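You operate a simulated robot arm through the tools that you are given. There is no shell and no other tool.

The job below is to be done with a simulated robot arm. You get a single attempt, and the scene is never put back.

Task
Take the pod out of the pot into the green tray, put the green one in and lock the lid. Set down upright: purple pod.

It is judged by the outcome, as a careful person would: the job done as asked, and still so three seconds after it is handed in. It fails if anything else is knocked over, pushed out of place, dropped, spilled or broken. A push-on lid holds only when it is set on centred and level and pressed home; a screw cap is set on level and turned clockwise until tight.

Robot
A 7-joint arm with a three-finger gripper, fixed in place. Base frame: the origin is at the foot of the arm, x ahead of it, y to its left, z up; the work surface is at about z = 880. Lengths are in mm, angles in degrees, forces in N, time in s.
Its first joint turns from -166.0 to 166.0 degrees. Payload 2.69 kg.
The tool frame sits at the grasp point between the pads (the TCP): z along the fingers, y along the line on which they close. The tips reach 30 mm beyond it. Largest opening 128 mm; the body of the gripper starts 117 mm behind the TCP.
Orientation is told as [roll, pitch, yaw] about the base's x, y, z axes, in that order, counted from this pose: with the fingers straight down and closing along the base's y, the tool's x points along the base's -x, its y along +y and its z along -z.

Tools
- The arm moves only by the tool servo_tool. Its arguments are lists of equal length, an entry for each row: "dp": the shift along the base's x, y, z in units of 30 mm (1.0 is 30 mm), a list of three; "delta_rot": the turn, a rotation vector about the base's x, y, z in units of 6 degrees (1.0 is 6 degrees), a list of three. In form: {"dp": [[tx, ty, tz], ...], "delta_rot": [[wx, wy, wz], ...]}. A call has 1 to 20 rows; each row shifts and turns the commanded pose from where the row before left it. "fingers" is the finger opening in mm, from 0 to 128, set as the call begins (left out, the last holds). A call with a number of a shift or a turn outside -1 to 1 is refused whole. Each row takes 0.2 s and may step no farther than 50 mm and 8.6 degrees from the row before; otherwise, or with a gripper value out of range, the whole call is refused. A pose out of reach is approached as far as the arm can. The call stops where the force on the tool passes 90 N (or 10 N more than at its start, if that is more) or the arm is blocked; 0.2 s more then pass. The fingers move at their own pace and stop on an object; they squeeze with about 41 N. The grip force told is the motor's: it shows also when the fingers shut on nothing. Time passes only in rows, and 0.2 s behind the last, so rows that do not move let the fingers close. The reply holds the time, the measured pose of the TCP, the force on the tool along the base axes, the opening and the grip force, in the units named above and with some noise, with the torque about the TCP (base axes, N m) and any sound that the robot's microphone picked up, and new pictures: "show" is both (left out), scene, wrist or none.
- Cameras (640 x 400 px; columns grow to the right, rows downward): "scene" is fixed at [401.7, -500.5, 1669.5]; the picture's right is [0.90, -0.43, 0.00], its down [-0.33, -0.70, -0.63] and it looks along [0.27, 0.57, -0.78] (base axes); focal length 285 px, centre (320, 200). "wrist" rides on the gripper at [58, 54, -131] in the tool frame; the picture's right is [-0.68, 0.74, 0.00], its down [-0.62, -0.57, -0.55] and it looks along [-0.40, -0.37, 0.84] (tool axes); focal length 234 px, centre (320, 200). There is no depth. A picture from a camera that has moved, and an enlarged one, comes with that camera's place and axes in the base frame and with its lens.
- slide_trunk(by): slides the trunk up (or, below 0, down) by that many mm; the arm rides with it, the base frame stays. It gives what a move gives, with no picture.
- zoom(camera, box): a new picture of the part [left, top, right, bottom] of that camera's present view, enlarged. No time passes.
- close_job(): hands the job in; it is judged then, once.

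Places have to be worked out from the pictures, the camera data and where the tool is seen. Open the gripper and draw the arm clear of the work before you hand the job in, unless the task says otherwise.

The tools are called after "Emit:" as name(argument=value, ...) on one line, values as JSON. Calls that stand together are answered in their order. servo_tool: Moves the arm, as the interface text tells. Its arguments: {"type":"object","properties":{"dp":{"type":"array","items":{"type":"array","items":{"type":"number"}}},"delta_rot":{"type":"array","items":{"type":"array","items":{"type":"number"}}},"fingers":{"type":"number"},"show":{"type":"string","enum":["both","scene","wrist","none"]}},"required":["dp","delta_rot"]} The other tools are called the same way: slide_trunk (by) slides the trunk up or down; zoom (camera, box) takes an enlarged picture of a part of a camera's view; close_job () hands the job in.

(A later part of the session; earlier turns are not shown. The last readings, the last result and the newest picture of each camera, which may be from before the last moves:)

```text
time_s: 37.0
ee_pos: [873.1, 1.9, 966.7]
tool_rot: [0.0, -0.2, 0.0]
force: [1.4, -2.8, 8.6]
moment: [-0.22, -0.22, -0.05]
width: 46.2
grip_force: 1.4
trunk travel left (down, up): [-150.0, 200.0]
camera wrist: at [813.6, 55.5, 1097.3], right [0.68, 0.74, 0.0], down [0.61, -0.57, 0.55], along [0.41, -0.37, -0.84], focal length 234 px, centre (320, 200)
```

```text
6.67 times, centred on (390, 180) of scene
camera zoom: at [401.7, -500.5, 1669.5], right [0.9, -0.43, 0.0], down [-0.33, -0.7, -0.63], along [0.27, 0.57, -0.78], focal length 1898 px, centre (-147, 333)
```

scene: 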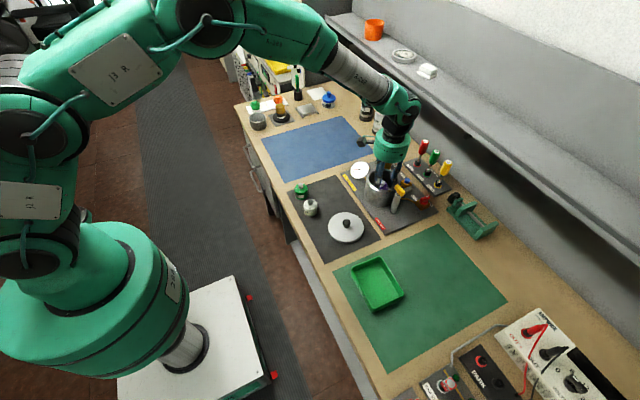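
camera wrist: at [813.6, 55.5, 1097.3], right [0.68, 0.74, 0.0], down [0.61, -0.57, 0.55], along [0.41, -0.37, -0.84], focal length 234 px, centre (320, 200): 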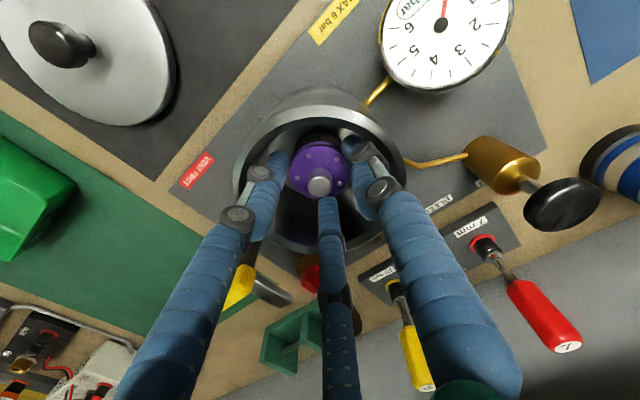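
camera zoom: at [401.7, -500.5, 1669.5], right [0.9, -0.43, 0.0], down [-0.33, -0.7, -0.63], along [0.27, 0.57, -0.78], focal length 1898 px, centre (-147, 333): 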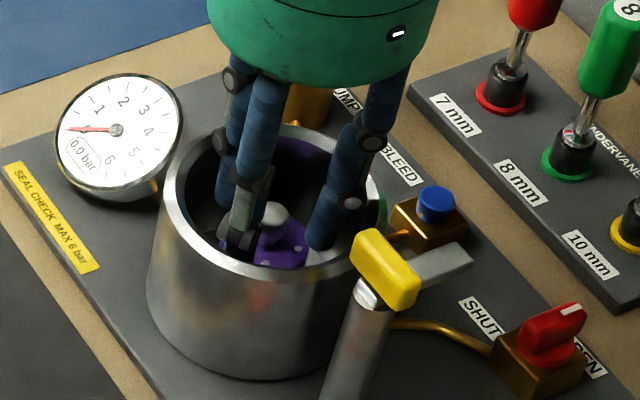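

Slight contact: the tips touched the pod's body edge (8.6 N, fingers spread to 46), so the pod's top is at about z = 937. I'll back up 4 mm and then close on the knob.

Emit:
servo_tool(dp=[[0, 0, 0.14], [0, 0, 0]], delta_rot=[[0, 0, 0], [0, 0, 0]], fingers=36, show="none")

Emit:
servo_tool(dp=[[0, 0, 0], [0, 0, 0], [0, 0, 0]], delta_rot=[[0, 0, 0], [0, 0, 0], [0, 0, 0]], fingers=3, show="both")

Emit:
zoom(camera="wrist", box=[240, 80, 400, 260])

Emit:
zoom(camera="scene", box=[360, 150, 420, 210])

```text
time_s: 37.6
ee_pos: [871.5, 2.3, 968.8]
tool_rot: [0.0, 0.1, 0.0]
force: [-0.2, 0.2, 0.1]
moment: [0.0, 0.01, -0.01]
width: 35.9
grip_force: 0.0
trunk travel left (down, up): [-150.0, 200.0]
```

```text
time_s: 38.4
ee_pos: [872.7, 2.2, 969.8]
tool_rot: [-0.1, -0.1, 0.0]
force: [-0.1, 1.1, -0.2]
moment: [0.01, 0.0, 0.01]
width: 16.5
grip_force: 41.1
trunk travel left (down, up): [-150.0, 200.0]
camera wrist: at [813.0, 56.1, 1100.0], right [0.68, 0.74, 0.0], down [0.62, -0.57, 0.55], along [0.4, -0.37, -0.84], focal length 234 px, centre (320, 200)
```

scene: 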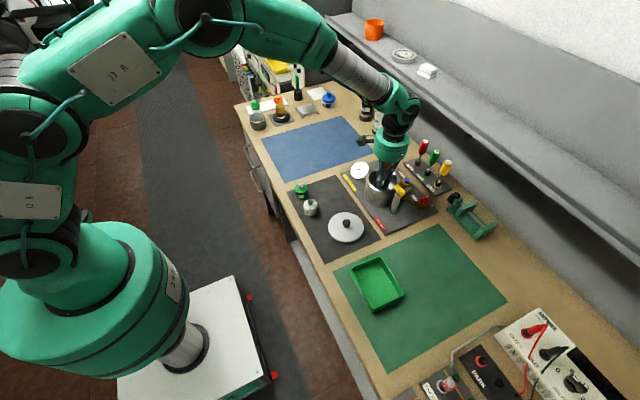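
wrist: 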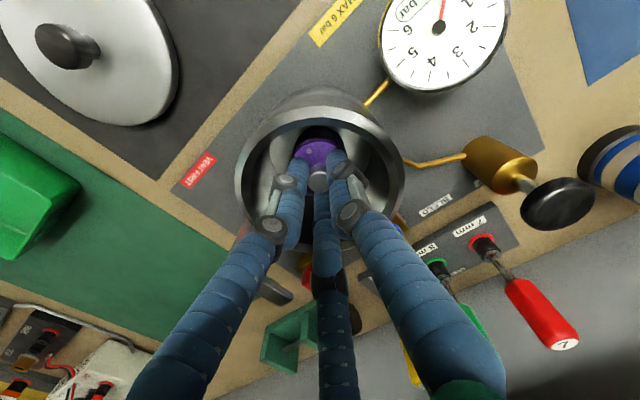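

```text
2.22 times, centred on (320, 170) of wrist
camera zoom: at [813.0, 56.1, 1100.0], right [0.68, 0.74, 0.0], down [0.62, -0.57, 0.55], along [0.4, -0.37, -0.84], focal length 520 px, centre (320, 267)
```

zoom: 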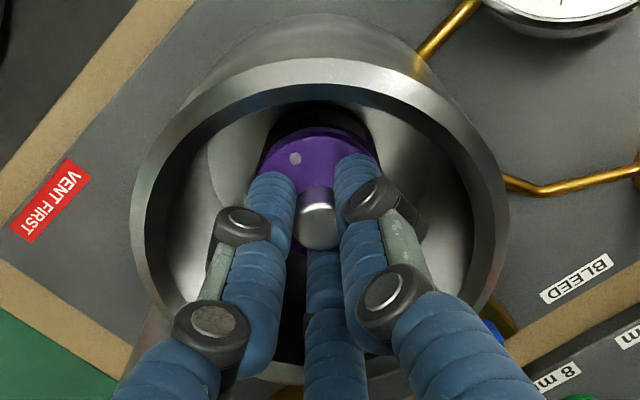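

```text
6.67 times, centred on (390, 180) of scene
camera zoom: at [401.7, -500.5, 1669.5], right [0.9, -0.43, 0.0], down [-0.33, -0.7, -0.63], along [0.27, 0.57, -0.78], focal length 1898 px, centre (-147, 333)
```

zoom: 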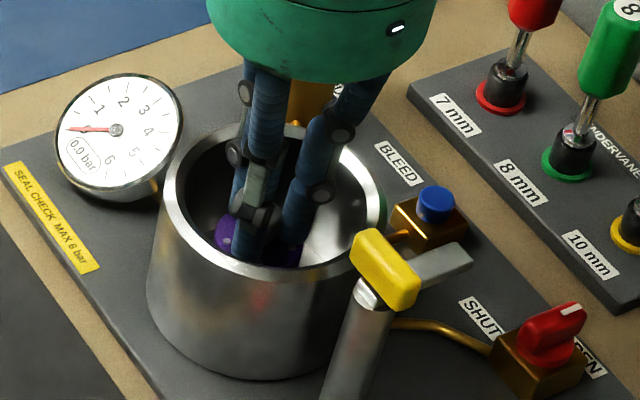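

The knob is held at 16.5 mm with almost no side load. I'll lift the purple pod straight out of the pot.

Emit:
servo_tool(dp=[[0, 0, 0.15], [0, 0, 0.3], [0, 0, 0.5], [0, 0, 0.8], [0, 0, 0.9], [0, 0, 0.9], [0, 0, 0.9], [0, 0, 0]], delta_rot=[[0, 0, 0], [0, 0, 0], [0, 0, 0], [0, 0, 0], [0, 0, 0], [0, 0, 0], [0, 0, 0], [0, 0, 0]], fingers=3, show="both")

Emit:
zoom(camera="scene", box=[350, 110, 440, 215])

Emit:
zoom(camera="wrist", box=[220, 60, 420, 260])

```text
time_s: 40.2
ee_pos: [871.9, 1.9, 1102.7]
tool_rot: [0.0, 0.0, 0.0]
force: [0.1, -0.6, -1.5]
moment: [0.0, -0.01, 0.0]
width: 16.7
grip_force: 41.5
trunk travel left (down, up): [-150.0, 200.0]
camera wrist: at [811.9, 55.5, 1234.0], right [0.68, 0.74, 0.0], down [0.62, -0.57, 0.55], along [0.4, -0.37, -0.84], focal length 234 px, centre (320, 200)
```

scene: 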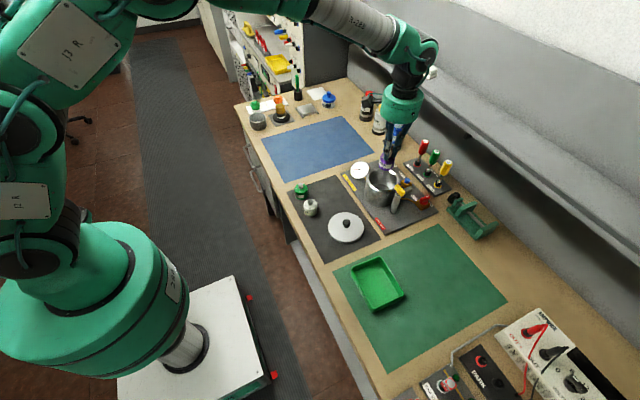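
wrist: 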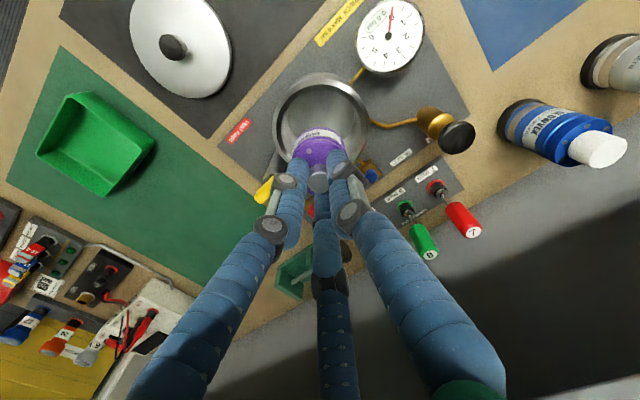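

```text
3.81 times, centred on (395, 162) of scene
camera zoom: at [401.7, -500.5, 1669.5], right [0.9, -0.43, 0.0], down [-0.33, -0.7, -0.63], along [0.27, 0.57, -0.78], focal length 1084 px, centre (34, 343)
```

zoom: 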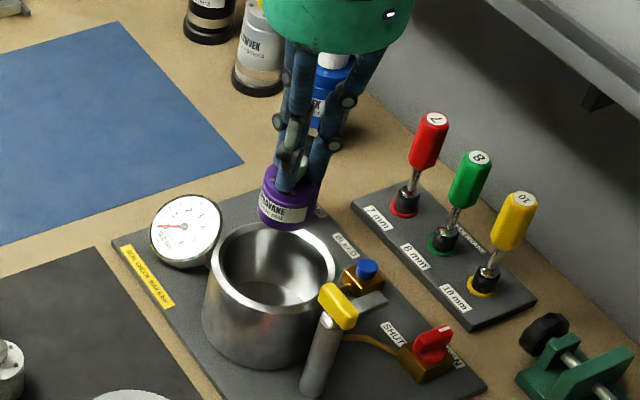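

```text
2.00 times, centred on (320, 160) of wrist
camera zoom: at [811.9, 55.5, 1234.0], right [0.68, 0.74, 0.0], down [0.62, -0.57, 0.55], along [0.4, -0.37, -0.84], focal length 468 px, centre (320, 280)
```

zoom: 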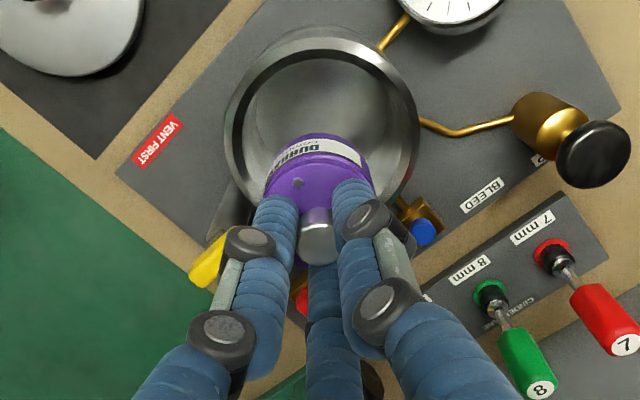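

Purple pod is out and hanging upright. I'll carry it high over toward the green tray near (685, -275) and then refine the tray position from above.

Emit:
servo_tool(dp=[[-0.3, -0.4, 0.1], [-0.55, -0.8, 0], [-0.62, -0.92, 0], [-0.62, -0.92, 0], [-0.62, -0.92, 0], [-0.62, -0.92, 0], [-0.62, -0.92, 0], [-0.62, -0.92, 0], [-0.62, -0.92, 0], [-0.55, -0.8, 0], [-0.45, -0.6, 0], [-0.2, -0.2, 0], [0, 0, 0]], delta_rot=[[0, 0, 0], [0, 0, 0], [0, 0, 0], [0, 0, 0], [0, 0, 0], [0, 0, 0], [0, 0, 0], [0, 0, 0], [0, 0, 0], [0, 0, 0], [0, 0, 0], [0, 0, 0], [0, 0, 0]], fingers=3, show="both")

Emit:
zoom(camera="wrist", box=[200, 20, 440, 240])

Emit:
zoom(camera="scene", box=[320, 170, 440, 320])

```text
time_s: 43.0
ee_pos: [680.3, -273.4, 1107.2]
tool_rot: [0.0, 0.0, 0.0]
force: [0.0, 0.8, -2.4]
moment: [-0.01, -0.05, 0.0]
width: 16.7
grip_force: 40.9
trunk travel left (down, up): [-150.0, 200.0]
camera wrist: at [620.4, -220.0, 1237.0], right [0.68, 0.74, 0.0], down [0.62, -0.57, 0.55], along [0.4, -0.37, -0.84], focal length 234 px, centre (320, 200)
```

scene: 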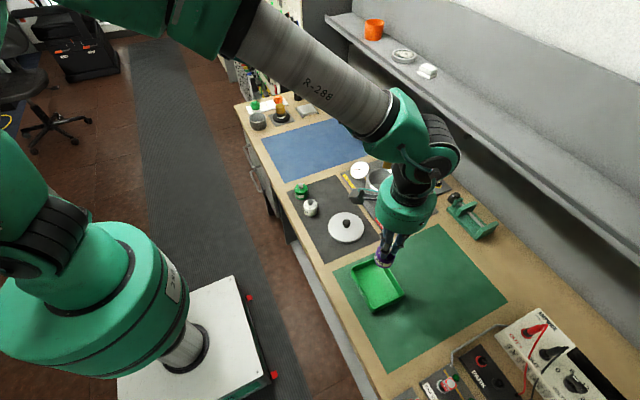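
wrist: 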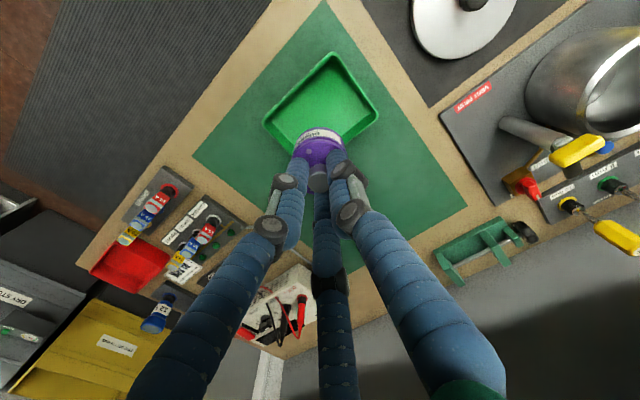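

```text
1.82 times, centred on (320, 130) of wrist
camera zoom: at [620.4, -220.0, 1237.0], right [0.68, 0.74, 0.0], down [0.62, -0.57, 0.55], along [0.4, -0.37, -0.84], focal length 426 px, centre (320, 327)
```

zoom: 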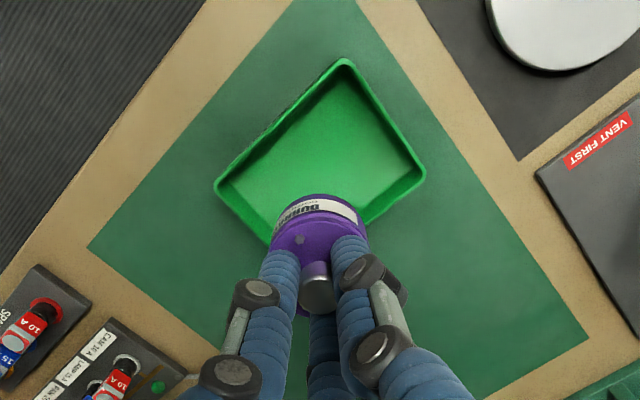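

```text
2.67 times, centred on (380, 245) of scene
camera zoom: at [401.7, -500.5, 1669.5], right [0.9, -0.43, 0.0], down [-0.33, -0.7, -0.63], along [0.27, 0.57, -0.78], focal length 759 px, centre (160, 80)
```

zoom: 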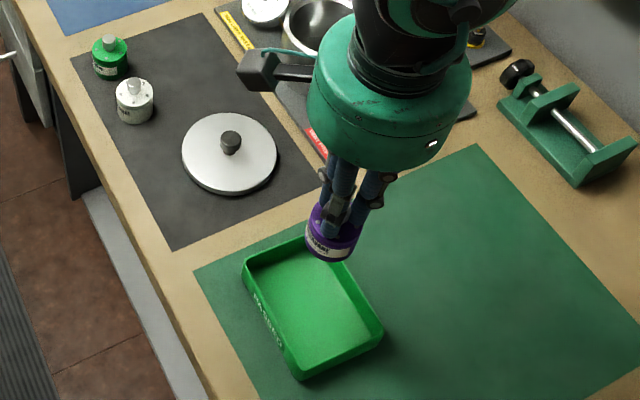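

The tray's rim spans about x 631–730, y -338..-212, so its centre is near (681, -275), directly below. I'll descend to just above the expected contact height (TCP about 961).

Emit:
servo_tool(dp=[[0, -0.04, -0.7], [0, 0, -0.9], [0, 0, -0.9], [0, 0, -0.9], [0, 0, -0.6], [0, 0, -0.3], [0, 0, 0]], delta_rot=[[0, 0, 0], [0, 0, 0], [0, 0, 0], [0, 0, 0], [0, 0, 0], [0, 0, 0], [0, 0, 0]], fingers=3, show="both")

Emit:
zoom(camera="scene", box=[335, 220, 425, 320])

Emit:
zoom(camera="wrist", box=[200, 40, 440, 240])

```text
time_s: 44.6
ee_pos: [681.1, -274.9, 977.3]
tool_rot: [0.0, 0.0, 0.0]
force: [-0.3, 0.0, -1.8]
moment: [0.01, 0.01, 0.01]
width: 16.6
grip_force: 41.6
trunk travel left (down, up): [-150.0, 200.0]
camera wrist: at [620.7, -221.0, 1107.5], right [0.68, 0.74, 0.0], down [0.62, -0.57, 0.55], along [0.4, -0.37, -0.84], focal length 234 px, centre (320, 200)
```

scene: 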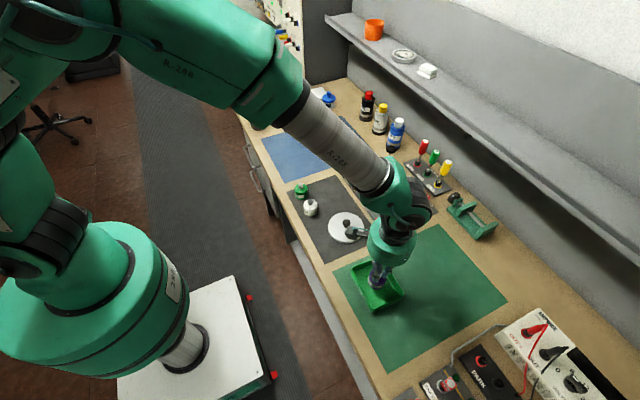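
wrist: 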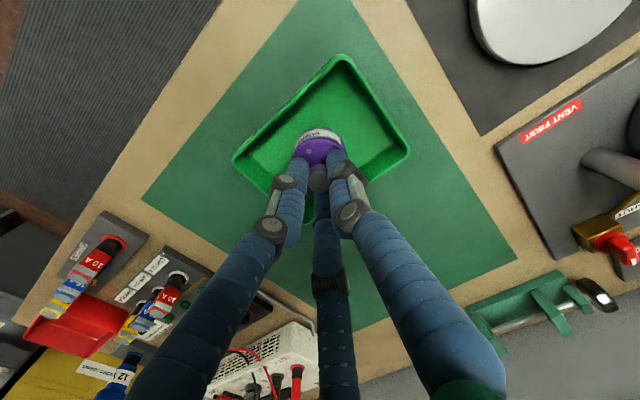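

```text
4.00 times, centred on (380, 270) of scene
camera zoom: at [401.7, -500.5, 1669.5], right [0.9, -0.43, 0.0], down [-0.33, -0.7, -0.63], along [0.27, 0.57, -0.78], focal length 1139 px, centre (80, -80)
```

zoom: 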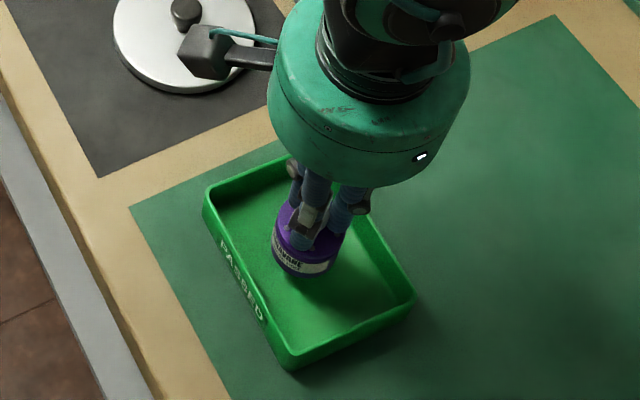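

```text
2.00 times, centred on (320, 140) of wrist
camera zoom: at [620.7, -221.0, 1107.5], right [0.68, 0.74, 0.0], down [0.62, -0.57, 0.55], along [0.4, -0.37, -0.84], focal length 468 px, centre (320, 320)
```

zoom: 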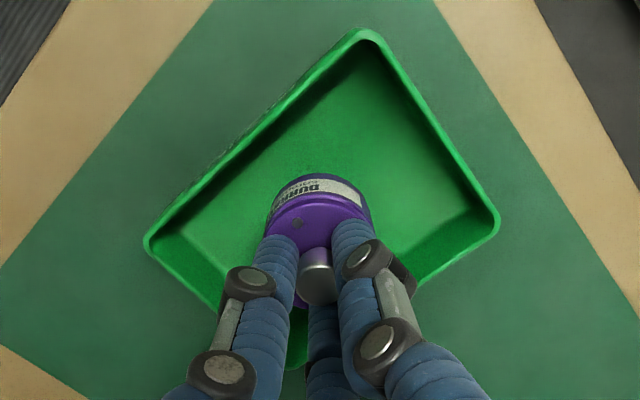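

The pod is inside the tray outline, still above the floor. Lowering slowly until the floor is felt.

Emit:
servo_tool(dp=[[0, 0, -0.12], [0, 0, -0.12], [0, 0, -0.1], [0, 0, 0]], delta_rot=[[0, 0, 0], [0, 0, 0], [0, 0, 0], [0, 0, 0]], fingers=3, show="none")

Emit:
servo_tool(dp=[[0, 0, -0.06], [0, 0, -0.06], [0, 0, 0]], delta_rot=[[0, 0, 0], [0, 0, 0], [0, 0, 0]], fingers=3, show="scene")

Emit:
zoom(camera="scene", box=[345, 240, 415, 310])

```text
time_s: 45.6
ee_pos: [679.8, -275.3, 967.7]
tool_rot: [0.0, 0.0, 0.0]
force: [0.4, 0.3, -2.7]
moment: [-0.01, 0.03, 0.01]
width: 16.7
grip_force: 41.3
trunk travel left (down, up): [-150.0, 200.0]
```

```text
time_s: 46.4
ee_pos: [681.5, -274.0, 963.8]
tool_rot: [0.0, 0.0, 0.0]
force: [-0.7, 0.2, -1.2]
moment: [0.02, 0.0, 0.0]
width: 16.3
grip_force: 40.9
trunk travel left (down, up): [-150.0, 200.0]
```

scene: 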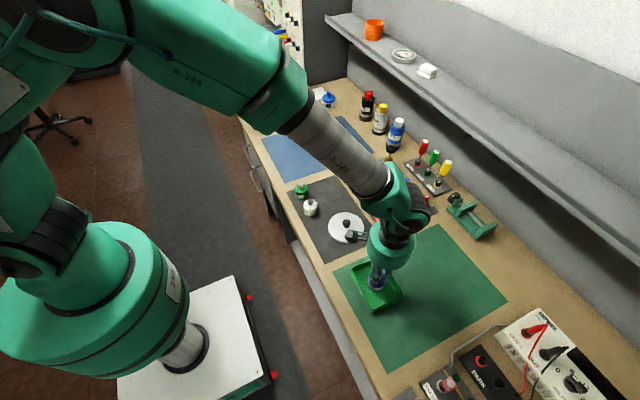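

```text
5.71 times, centred on (380, 275) of scene
camera zoom: at [401.7, -500.5, 1669.5], right [0.9, -0.43, 0.0], down [-0.33, -0.7, -0.63], along [0.27, 0.57, -0.78], focal length 1627 px, centre (-23, -229)
```

zoom: 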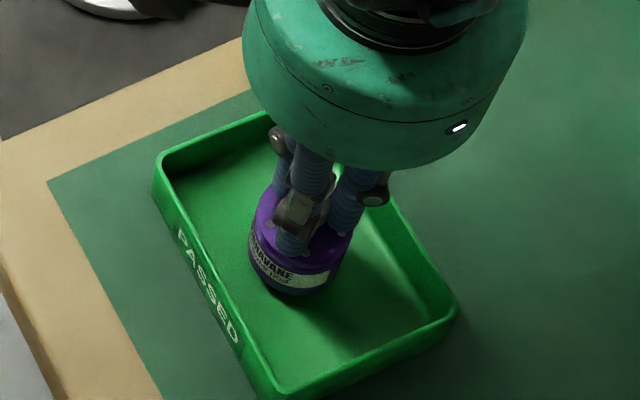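

Not touching yet (only the pod's weight shows). Continue in 1.5 mm steps.

Emit:
servo_tool(dp=[[0, 0, -0.05], [0, 0, -0.05], [0, 0, 0]], delta_rot=[[0, 0, 0], [0, 0, 0], [0, 0, 0]], fingers=3, show="none")

Emit:
servo_tool(dp=[[0, 0, -0.05], [0, 0, 0]], delta_rot=[[0, 0, 0], [0, 0, 0]], fingers=3, show="none")

```text
time_s: 47.2
ee_pos: [679.7, -275.5, 961.1]
tool_rot: [0.0, -0.1, 0.1]
force: [-0.5, -0.5, -1.1]
moment: [-0.02, 0.05, 0.01]
width: 16.4
grip_force: 40.8
trunk travel left (down, up): [-150.0, 200.0]
```

```text
time_s: 47.8
ee_pos: [679.8, -275.6, 959.0]
tool_rot: [-0.1, 0.0, 0.1]
force: [0.7, 0.2, -1.9]
moment: [0.03, 0.02, -0.03]
width: 16.7
grip_force: 40.6
trunk travel left (down, up): [-150.0, 200.0]
```

Emit:
servo_tool(dp=[[0, 0, -0.05], [0, 0, 0]], delta_rot=[[0, 0, 0], [0, 0, 0]], fingers=3, show="none")

Emit:
servo_tool(dp=[[0, 0, -0.05], [0, 0, 0]], delta_rot=[[0, 0, 0], [0, 0, 0]], fingers=3, show="scene")

Emit:
zoom(camera="scene", box=[345, 240, 415, 310])

```text
time_s: 48.4
ee_pos: [680.1, -276.5, 957.7]
tool_rot: [-0.1, 0.0, 0.0]
force: [-0.1, -0.1, -2.6]
moment: [0.03, 0.01, 0.03]
width: 16.6
grip_force: 40.7
trunk travel left (down, up): [-150.0, 200.0]
```

```text
time_s: 49.0
ee_pos: [679.7, -276.7, 956.0]
tool_rot: [0.0, 0.0, 0.0]
force: [0.4, 0.4, -1.1]
moment: [0.02, -0.01, 0.01]
width: 16.6
grip_force: 40.6
trunk travel left (down, up): [-150.0, 200.0]
```

scene: 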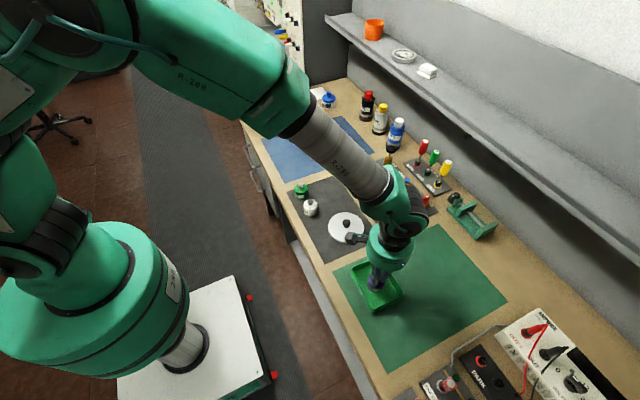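

```text
5.71 times, centred on (380, 275) of scene
camera zoom: at [401.7, -500.5, 1669.5], right [0.9, -0.43, 0.0], down [-0.33, -0.7, -0.63], along [0.27, 0.57, -0.78], focal length 1627 px, centre (-23, -229)
```

zoom: 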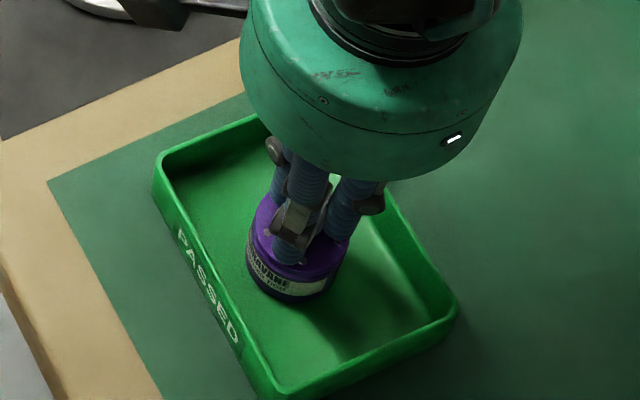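

Still free. A few more careful steps down.

Emit:
servo_tool(dp=[[0, 0, -0.05], [0, 0, 0]], delta_rot=[[0, 0, 0], [0, 0, 0]], fingers=3, show="none")

Emit:
servo_tool(dp=[[0, 0, -0.05], [0, 0, 0]], delta_rot=[[0, 0, 0], [0, 0, 0]], fingers=3, show="none")

Emit:
servo_tool(dp=[[0, 0, -0.04], [0, 0, 0]], delta_rot=[[0, 0, 0], [0, 0, 0]], fingers=3, show="scene")

```text
time_s: 49.6
ee_pos: [679.4, -276.8, 955.1]
tool_rot: [0.0, -0.2, -0.1]
force: [-3.2, 0.7, 8.9]
moment: [0.18, 0.21, 0.0]
width: 16.5
grip_force: 40.8
trunk travel left (down, up): [-150.0, 200.0]
```

```text
time_s: 50.2
ee_pos: [680.5, -276.4, 955.7]
tool_rot: [-0.1, -0.2, -0.1]
force: [-2.0, -0.1, 24.9]
moment: [0.09, 0.28, 0.01]
width: 16.6
grip_force: 41.1
trunk travel left (down, up): [-150.0, 200.0]
```

```text
time_s: 50.8
ee_pos: [679.8, -276.1, 954.2]
tool_rot: [-0.3, -0.2, -0.1]
force: [0.7, -2.6, 38.9]
moment: [-0.08, 0.1, 0.03]
width: 16.7
grip_force: 41.1
trunk travel left (down, up): [-150.0, 200.0]
```

scene: 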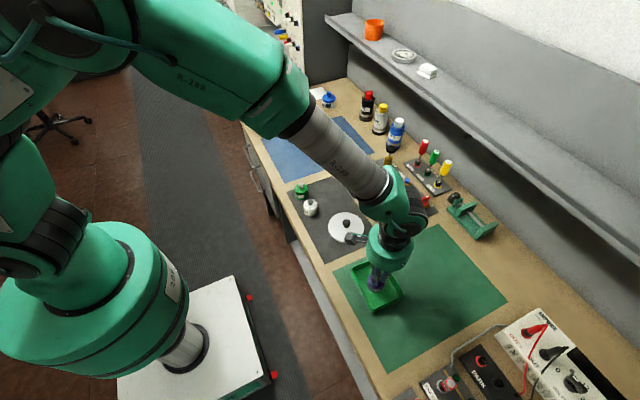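

Floor contact felt at TCP about 955 (now pressing 39 N). I'll ease up 3 mm, open the fingers, and rise.

Emit:
servo_tool(dp=[[0, 0, 0.09], [0, 0, 0]], delta_rot=[[0, 0, 0], [0, 0, 0]], fingers=3, show="none")

Emit:
servo_tool(dp=[[0, 0, 0], [0, 0, 0], [0, 0, 0]], delta_rot=[[0, 0, 0], [0, 0, 0], [0, 0, 0]], fingers=38, show="none")

Emit:
servo_tool(dp=[[0, 0, 0.2], [0, 0, 0.6], [0, 0, 0.9], [0, 0, 1], [0, 0, 1], [0, 0, 0.8], [0, 0, 0]], delta_rot=[[0, 0, 0], [0, 0, 0], [0, 0, 0], [0, 0, 0], [0, 0, 0], [0, 0, 0], [0, 0, 0]], fingers=38, show="both")

Emit:
zoom(camera="scene", box=[335, 220, 425, 320])

Emit:
zoom(camera="wrist", box=[220, 0, 420, 200])

```text
time_s: 51.4
ee_pos: [680.1, -276.9, 954.5]
tool_rot: [0.0, 0.0, -0.1]
force: [7.3, -5.9, 23.8]
moment: [-0.3, -0.45, 0.05]
width: 16.4
grip_force: 41.0
trunk travel left (down, up): [-150.0, 200.0]
```

```text
time_s: 52.2
ee_pos: [679.7, -276.4, 954.3]
tool_rot: [-0.1, 0.0, 0.0]
force: [0.7, 0.6, -0.1]
moment: [0.0, 0.02, 0.0]
width: 38.1
grip_force: 0.0
trunk travel left (down, up): [-150.0, 200.0]
```

```text
time_s: 53.8
ee_pos: [680.2, -274.2, 1090.7]
tool_rot: [0.0, 0.0, 0.0]
force: [0.1, -0.5, 0.6]
moment: [-0.02, -0.01, -0.01]
width: 38.1
grip_force: 0.0
trunk travel left (down, up): [-150.0, 200.0]
camera wrist: at [619.8, -220.6, 1221.6], right [0.68, 0.74, 0.0], down [0.62, -0.57, 0.55], along [0.4, -0.37, -0.84], focal length 234 px, centre (320, 200)
```

scene: 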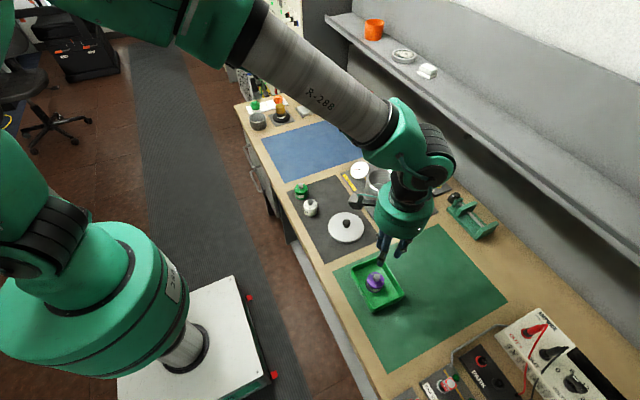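
wrist: 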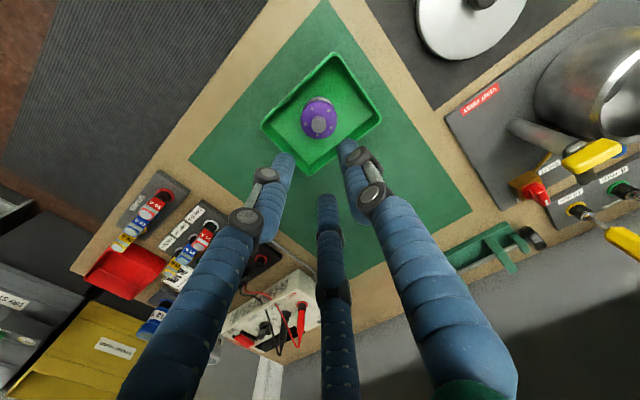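

```text
4.00 times, centred on (380, 270) of scene
camera zoom: at [401.7, -500.5, 1669.5], right [0.9, -0.43, 0.0], down [-0.33, -0.7, -0.63], along [0.27, 0.57, -0.78], focal length 1139 px, centre (80, -80)
```

zoom: 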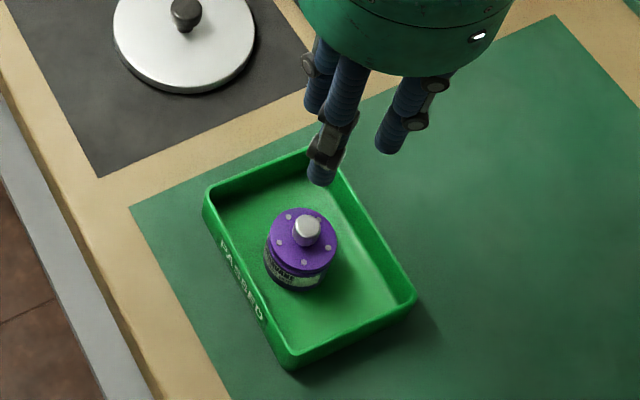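

```text
2.00 times, centred on (320, 100) of wrist
camera zoom: at [619.8, -220.6, 1221.6], right [0.68, 0.74, 0.0], down [0.62, -0.57, 0.55], along [0.4, -0.37, -0.84], focal length 468 px, centre (320, 400)
```

zoom: 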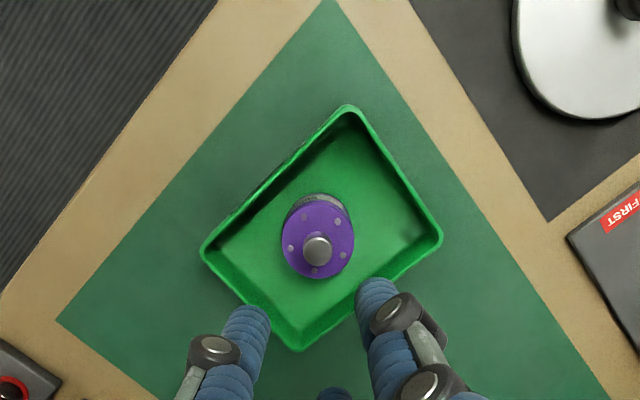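

Purple pod stands upright in the tray. The green pod triangulates to about (623, 125) with its knob top near z = 935; I'll move over it at safe height.

Emit:
servo_tool(dp=[[-0.07, 0.5, 0], [-0.14, 0.9, 0], [-0.14, 0.98, 0], [-0.14, 0.98, 0], [-0.14, 0.98, 0], [-0.14, 0.98, 0], [-0.14, 0.98, 0], [-0.14, 0.98, 0], [-0.14, 0.98, 0], [-0.14, 0.98, 0], [-0.14, 0.98, 0], [-0.14, 0.98, 0], [-0.14, 0.9, 0], [-0.14, 0.7, 0], [-0.08, 0.3, 0], [0, 0, 0]], delta_rot=[[0, 0, 0], [0, 0, 0], [0, 0, 0], [0, 0, 0], [0, 0, 0], [0, 0, 0], [0, 0, 0], [0, 0, 0], [0, 0, 0], [0, 0, 0], [0, 0, 0], [0, 0, 0], [0, 0, 0], [0, 0, 0], [0, 0, 0], [0, 0, 0]], fingers=40, show="both")

Emit:
zoom(camera="wrist", box=[220, 40, 420, 240])

Emit:
zoom(camera="scene", box=[270, 120, 370, 230])

```text
time_s: 57.2
ee_pos: [621.6, 116.8, 1091.1]
tool_rot: [0.0, 0.0, 0.0]
force: [0.7, -0.1, -0.9]
moment: [0.0, 0.0, 0.01]
width: 39.9
grip_force: 0.0
trunk travel left (down, up): [-150.0, 200.0]
camera wrist: at [561.2, 171.0, 1221.8], right [0.68, 0.74, 0.0], down [0.62, -0.57, 0.55], along [0.4, -0.37, -0.84], focal length 234 px, centre (320, 200)
```

scene: 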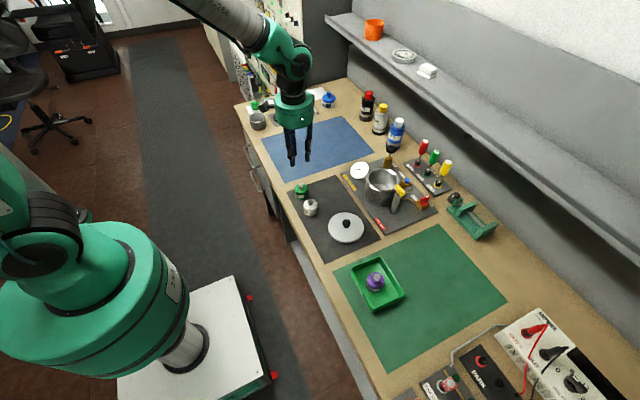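
wrist: 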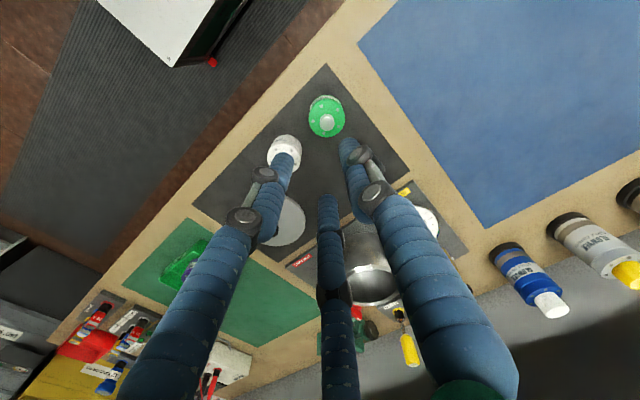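

```text
2.00 times, centred on (320, 140) of wrist
camera zoom: at [561.2, 171.0, 1221.8], right [0.68, 0.74, 0.0], down [0.62, -0.57, 0.55], along [0.4, -0.37, -0.84], focal length 468 px, centre (320, 320)
```

zoom: 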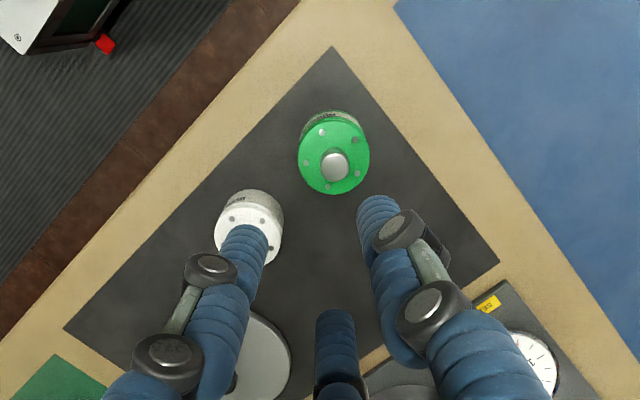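

```text
3.64 times, centred on (320, 175) of scene
camera zoom: at [401.7, -500.5, 1669.5], right [0.9, -0.43, 0.0], down [-0.33, -0.7, -0.63], along [0.27, 0.57, -0.78], focal length 1035 px, centre (320, 291)
```

zoom: 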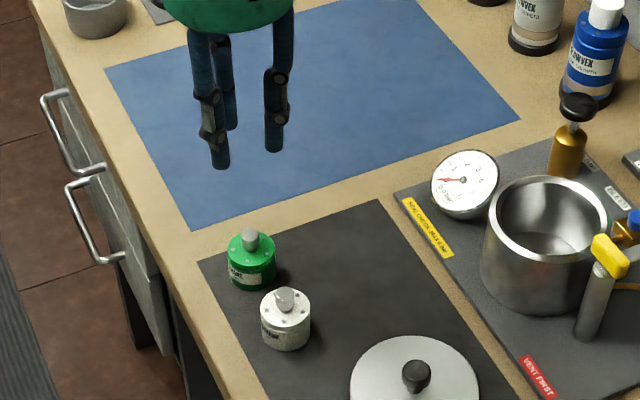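

Green pod's knob is at (623, 126). I'll centre over it and descend to just above.

Emit:
servo_tool(dp=[[0.08, 0.3, -0.5], [0, 0, -0.8], [0, 0, -0.8], [0, 0, -0.8], [0, 0, -0.6], [0, 0, 0]], delta_rot=[[0, 0, 0], [0, 0, 0], [0, 0, 0], [0, 0, 0], [0, 0, 0], [0, 0, 0]], fingers=36, show="both")

Emit:
zoom(camera="wrist", box=[220, 80, 420, 280])

Emit:
zoom(camera="scene", box=[270, 140, 350, 230])

```text
time_s: 58.6
ee_pos: [624.4, 125.7, 983.8]
tool_rot: [0.0, 0.0, 0.0]
force: [-0.2, 0.1, -0.4]
moment: [-0.02, 0.02, -0.04]
width: 36.0
grip_force: 0.0
trunk travel left (down, up): [-150.0, 200.0]
camera wrist: at [563.8, 179.6, 1114.4], right [0.68, 0.74, 0.0], down [0.62, -0.57, 0.55], along [0.4, -0.37, -0.84], focal length 234 px, centre (320, 200)
```

scene: 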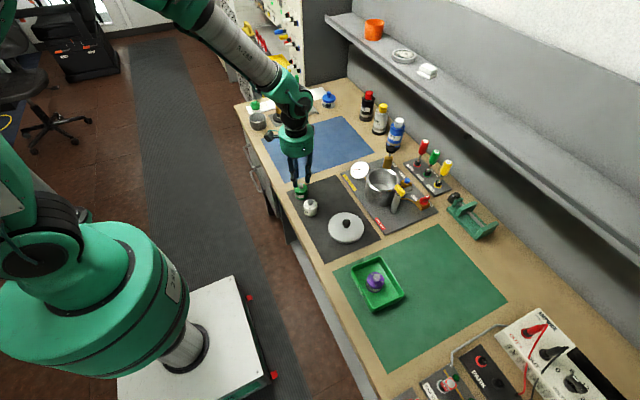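
wrist: 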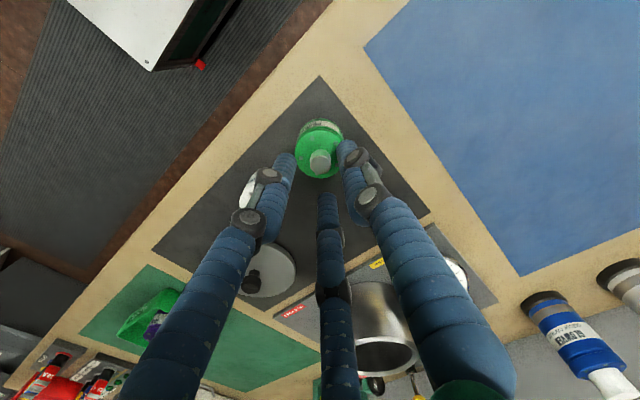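

```text
2.00 times, centred on (320, 180) of wrist
camera zoom: at [563.8, 179.6, 1114.4], right [0.68, 0.74, 0.0], down [0.62, -0.57, 0.55], along [0.4, -0.37, -0.84], focal length 468 px, centre (320, 240)
```

zoom: 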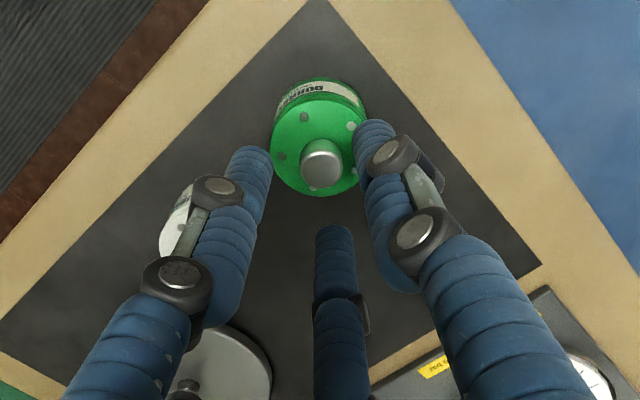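

```text
4.44 times, centred on (310, 185) of scene
camera zoom: at [401.7, -500.5, 1669.5], right [0.9, -0.43, 0.0], down [-0.33, -0.7, -0.63], along [0.27, 0.57, -0.78], focal length 1265 px, centre (364, 267)
```

zoom: 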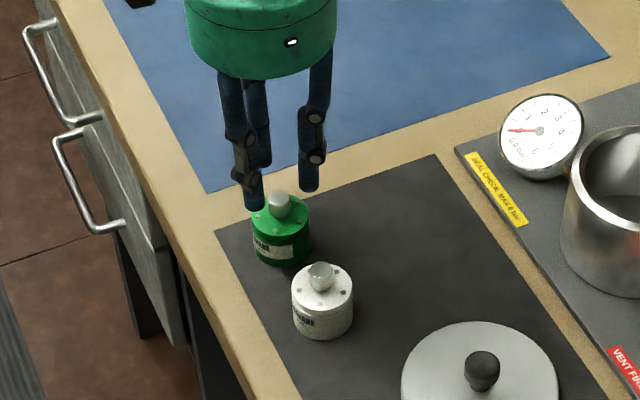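

Alignment holds: knob at (623, 126) right under the tool. Descend to grip height (TCP about 955) and check contact before closing.

Emit:
servo_tool(dp=[[0, 0.01, -0.4], [0, 0, -0.35], [0, 0, -0.2], [0, 0, 0]], delta_rot=[[0, 0, 0], [0, 0, 0], [0, 0, 0], [0, 0, 0]], fingers=36, show="both")

Emit:
zoom(camera="wrist", box=[220, 80, 420, 280])

Emit:
zoom(camera="scene", box=[280, 160, 330, 220])

```text
time_s: 59.6
ee_pos: [623.5, 126.7, 955.5]
tool_rot: [0.0, 0.0, -0.1]
force: [-0.4, 0.3, -0.3]
moment: [0.03, 0.0, -0.04]
width: 36.2
grip_force: 0.1
trunk travel left (down, up): [-150.0, 200.0]
camera wrist: at [563.9, 180.6, 1086.2], right [0.68, 0.74, 0.0], down [0.62, -0.57, 0.55], along [0.4, -0.37, -0.84], focal length 234 px, centre (320, 200)
```

scene: 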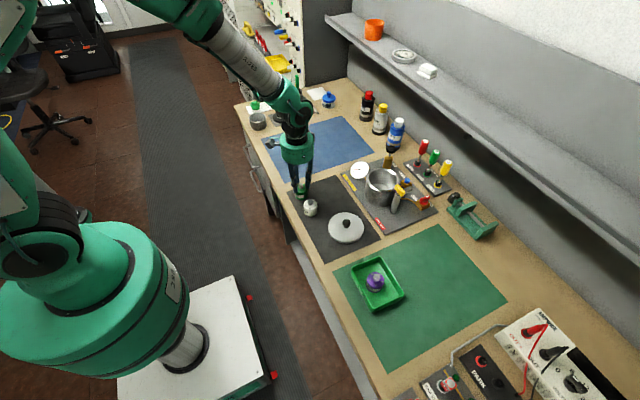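
wrist: 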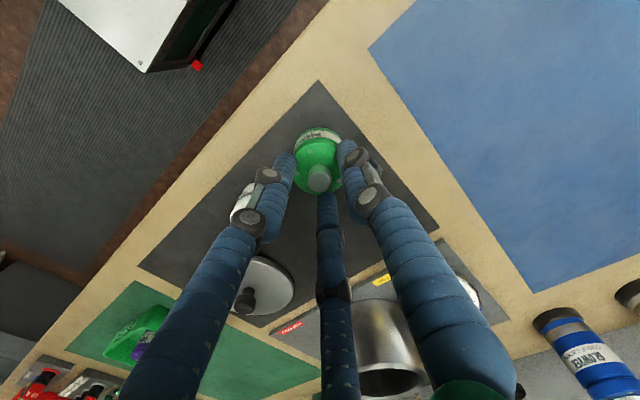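

```text
2.00 times, centred on (320, 180) of wrist
camera zoom: at [563.9, 180.6, 1086.2], right [0.68, 0.74, 0.0], down [0.62, -0.57, 0.55], along [0.4, -0.37, -0.84], focal length 468 px, centre (320, 240)
```

zoom: 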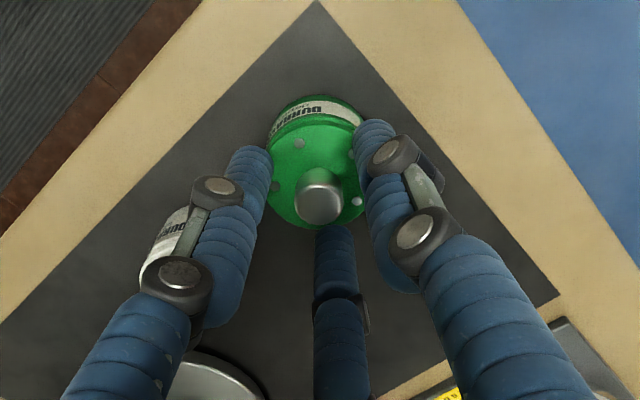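

```text
6.67 times, centred on (305, 190) of scene
camera zoom: at [401.7, -500.5, 1669.5], right [0.9, -0.43, 0.0], down [-0.33, -0.7, -0.63], along [0.27, 0.57, -0.78], focal length 1898 px, centre (420, 267)
```

zoom: 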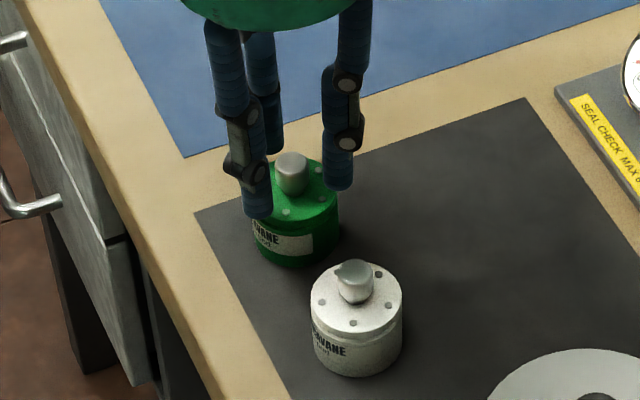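

No contact, tips surround the knob. I'll lower 1.5 mm and close.

Emit:
servo_tool(dp=[[0, 0, -0.05], [0, 0, 0]], delta_rot=[[0, 0, 0], [0, 0, 0]], fingers=36, show="none")

Emit:
servo_tool(dp=[[0, 0, 0], [0, 0, 0], [0, 0, 0]], delta_rot=[[0, 0, 0], [0, 0, 0], [0, 0, 0]], fingers=3, show="scene")

Emit:
zoom(camera="scene", box=[280, 160, 330, 220])

```text
time_s: 60.2
ee_pos: [622.6, 126.2, 954.6]
tool_rot: [0.0, 0.1, 0.0]
force: [-0.1, -0.1, -0.7]
moment: [0.0, -0.02, 0.0]
width: 36.2
grip_force: 0.1
trunk travel left (down, up): [-150.0, 200.0]
```

```text
time_s: 61.0
ee_pos: [623.3, 127.7, 954.2]
tool_rot: [-0.1, 0.0, 0.0]
force: [0.6, 0.5, 0.4]
moment: [0.05, -0.04, -0.02]
width: 16.8
grip_force: 40.7
trunk travel left (down, up): [-150.0, 200.0]
```

scene: 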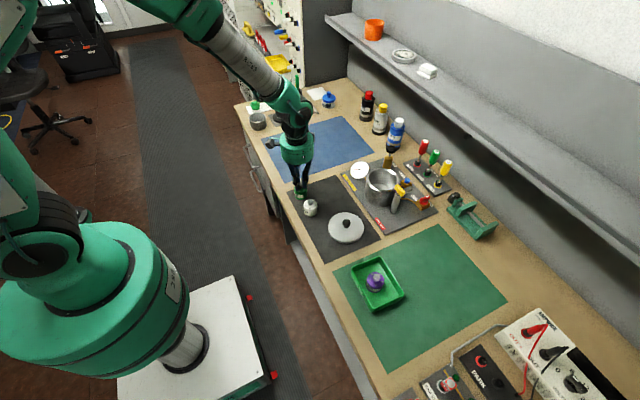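

```text
6.67 times, centred on (305, 190) of scene
camera zoom: at [401.7, -500.5, 1669.5], right [0.9, -0.43, 0.0], down [-0.33, -0.7, -0.63], along [0.27, 0.57, -0.78], focal length 1898 px, centre (420, 267)
```

zoom: 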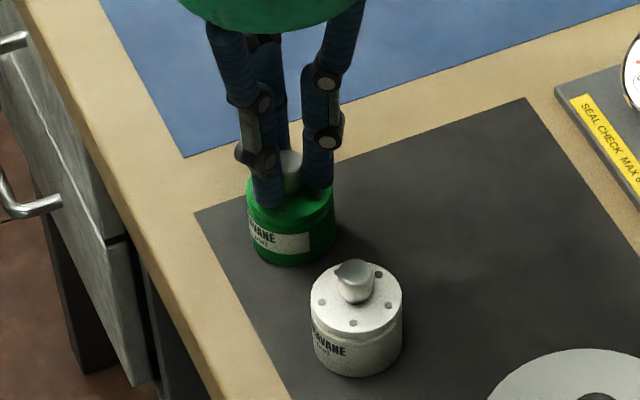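

Green pod gripped at 16.8 mm with no side load. I'll lift it and carry it above the pot at (872.6, 2.2).

Emit:
servo_tool(dp=[[0, 0, 0.3], [0, 0, 0.7], [0, 0, 1], [0, 0, 1], [0, 0, 1], [0, 0, 0.9], [0.3, -0.15, 0.1], [0.7, -0.35, 0], [0.9, -0.45, 0], [0.9, -0.45, 0], [0.9, -0.45, 0], [0.9, -0.45, 0], [0.9, -0.45, 0], [0.9, -0.45, 0], [0.9, -0.45, 0], [0.7, -0.35, 0], [0.3, -0.16, 0], [0, 0, 0]], delta_rot=[[0, 0, 0], [0, 0, 0], [0, 0, 0], [0, 0, 0], [0, 0, 0], [0, 0, 0], [0, 0, 0], [0, 0, 0], [0, 0, 0], [0, 0, 0], [0, 0, 0], [0, 0, 0], [0, 0, 0], [0, 0, 0], [0, 0, 0], [0, 0, 0], [0, 0, 0], [0, 0, 0]], fingers=3, show="both")

Emit:
zoom(camera="scene", box=[350, 110, 440, 215])

Emit:
zoom(camera="wrist", box=[220, 60, 420, 260])

```text
time_s: 64.8
ee_pos: [872.7, 2.6, 1103.5]
tool_rot: [0.0, 0.0, 0.0]
force: [-0.2, 0.2, -2.3]
moment: [0.06, -0.02, -0.06]
width: 16.5
grip_force: 41.2
trunk travel left (down, up): [-150.0, 200.0]
camera wrist: at [813.2, 56.0, 1234.8], right [0.68, 0.74, 0.0], down [0.62, -0.57, 0.55], along [0.4, -0.37, -0.84], focal length 234 px, centre (320, 200)
```

scene: 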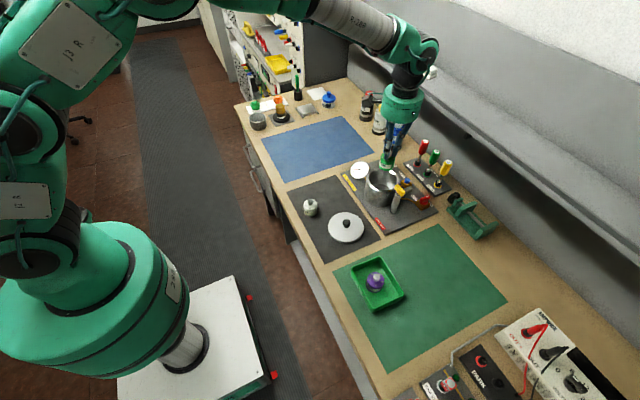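
wrist: 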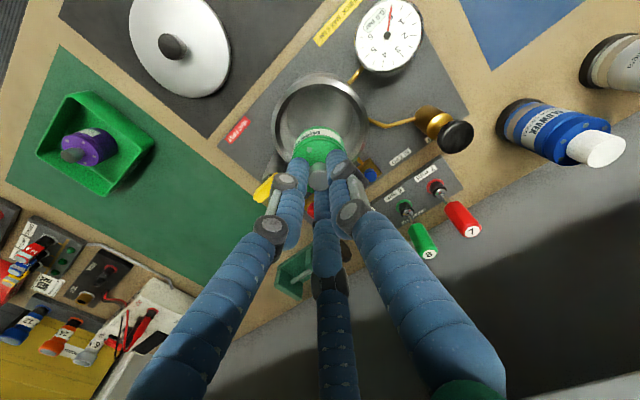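

```text
3.81 times, centred on (395, 162) of scene
camera zoom: at [401.7, -500.5, 1669.5], right [0.9, -0.43, 0.0], down [-0.33, -0.7, -0.63], along [0.27, 0.57, -0.78], focal length 1084 px, centre (34, 343)
```

zoom: 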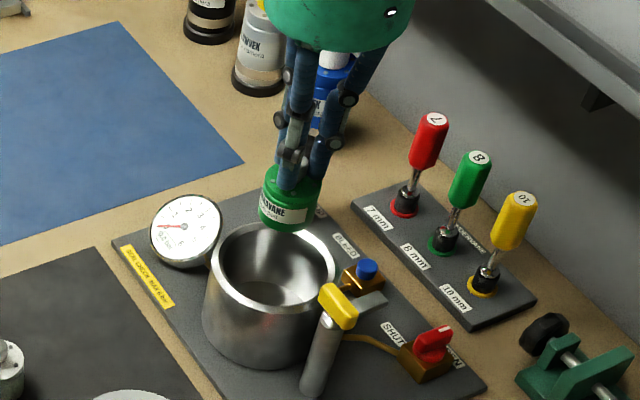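

```text
2.00 times, centred on (320, 160) of wrist
camera zoom: at [813.2, 56.0, 1234.8], right [0.68, 0.74, 0.0], down [0.62, -0.57, 0.55], along [0.4, -0.37, -0.84], focal length 468 px, centre (320, 280)
```

zoom: 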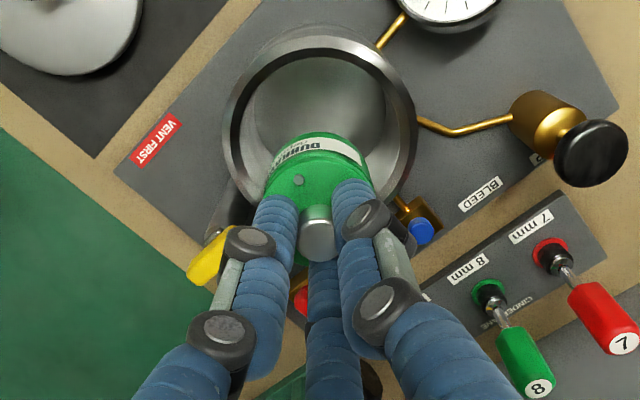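

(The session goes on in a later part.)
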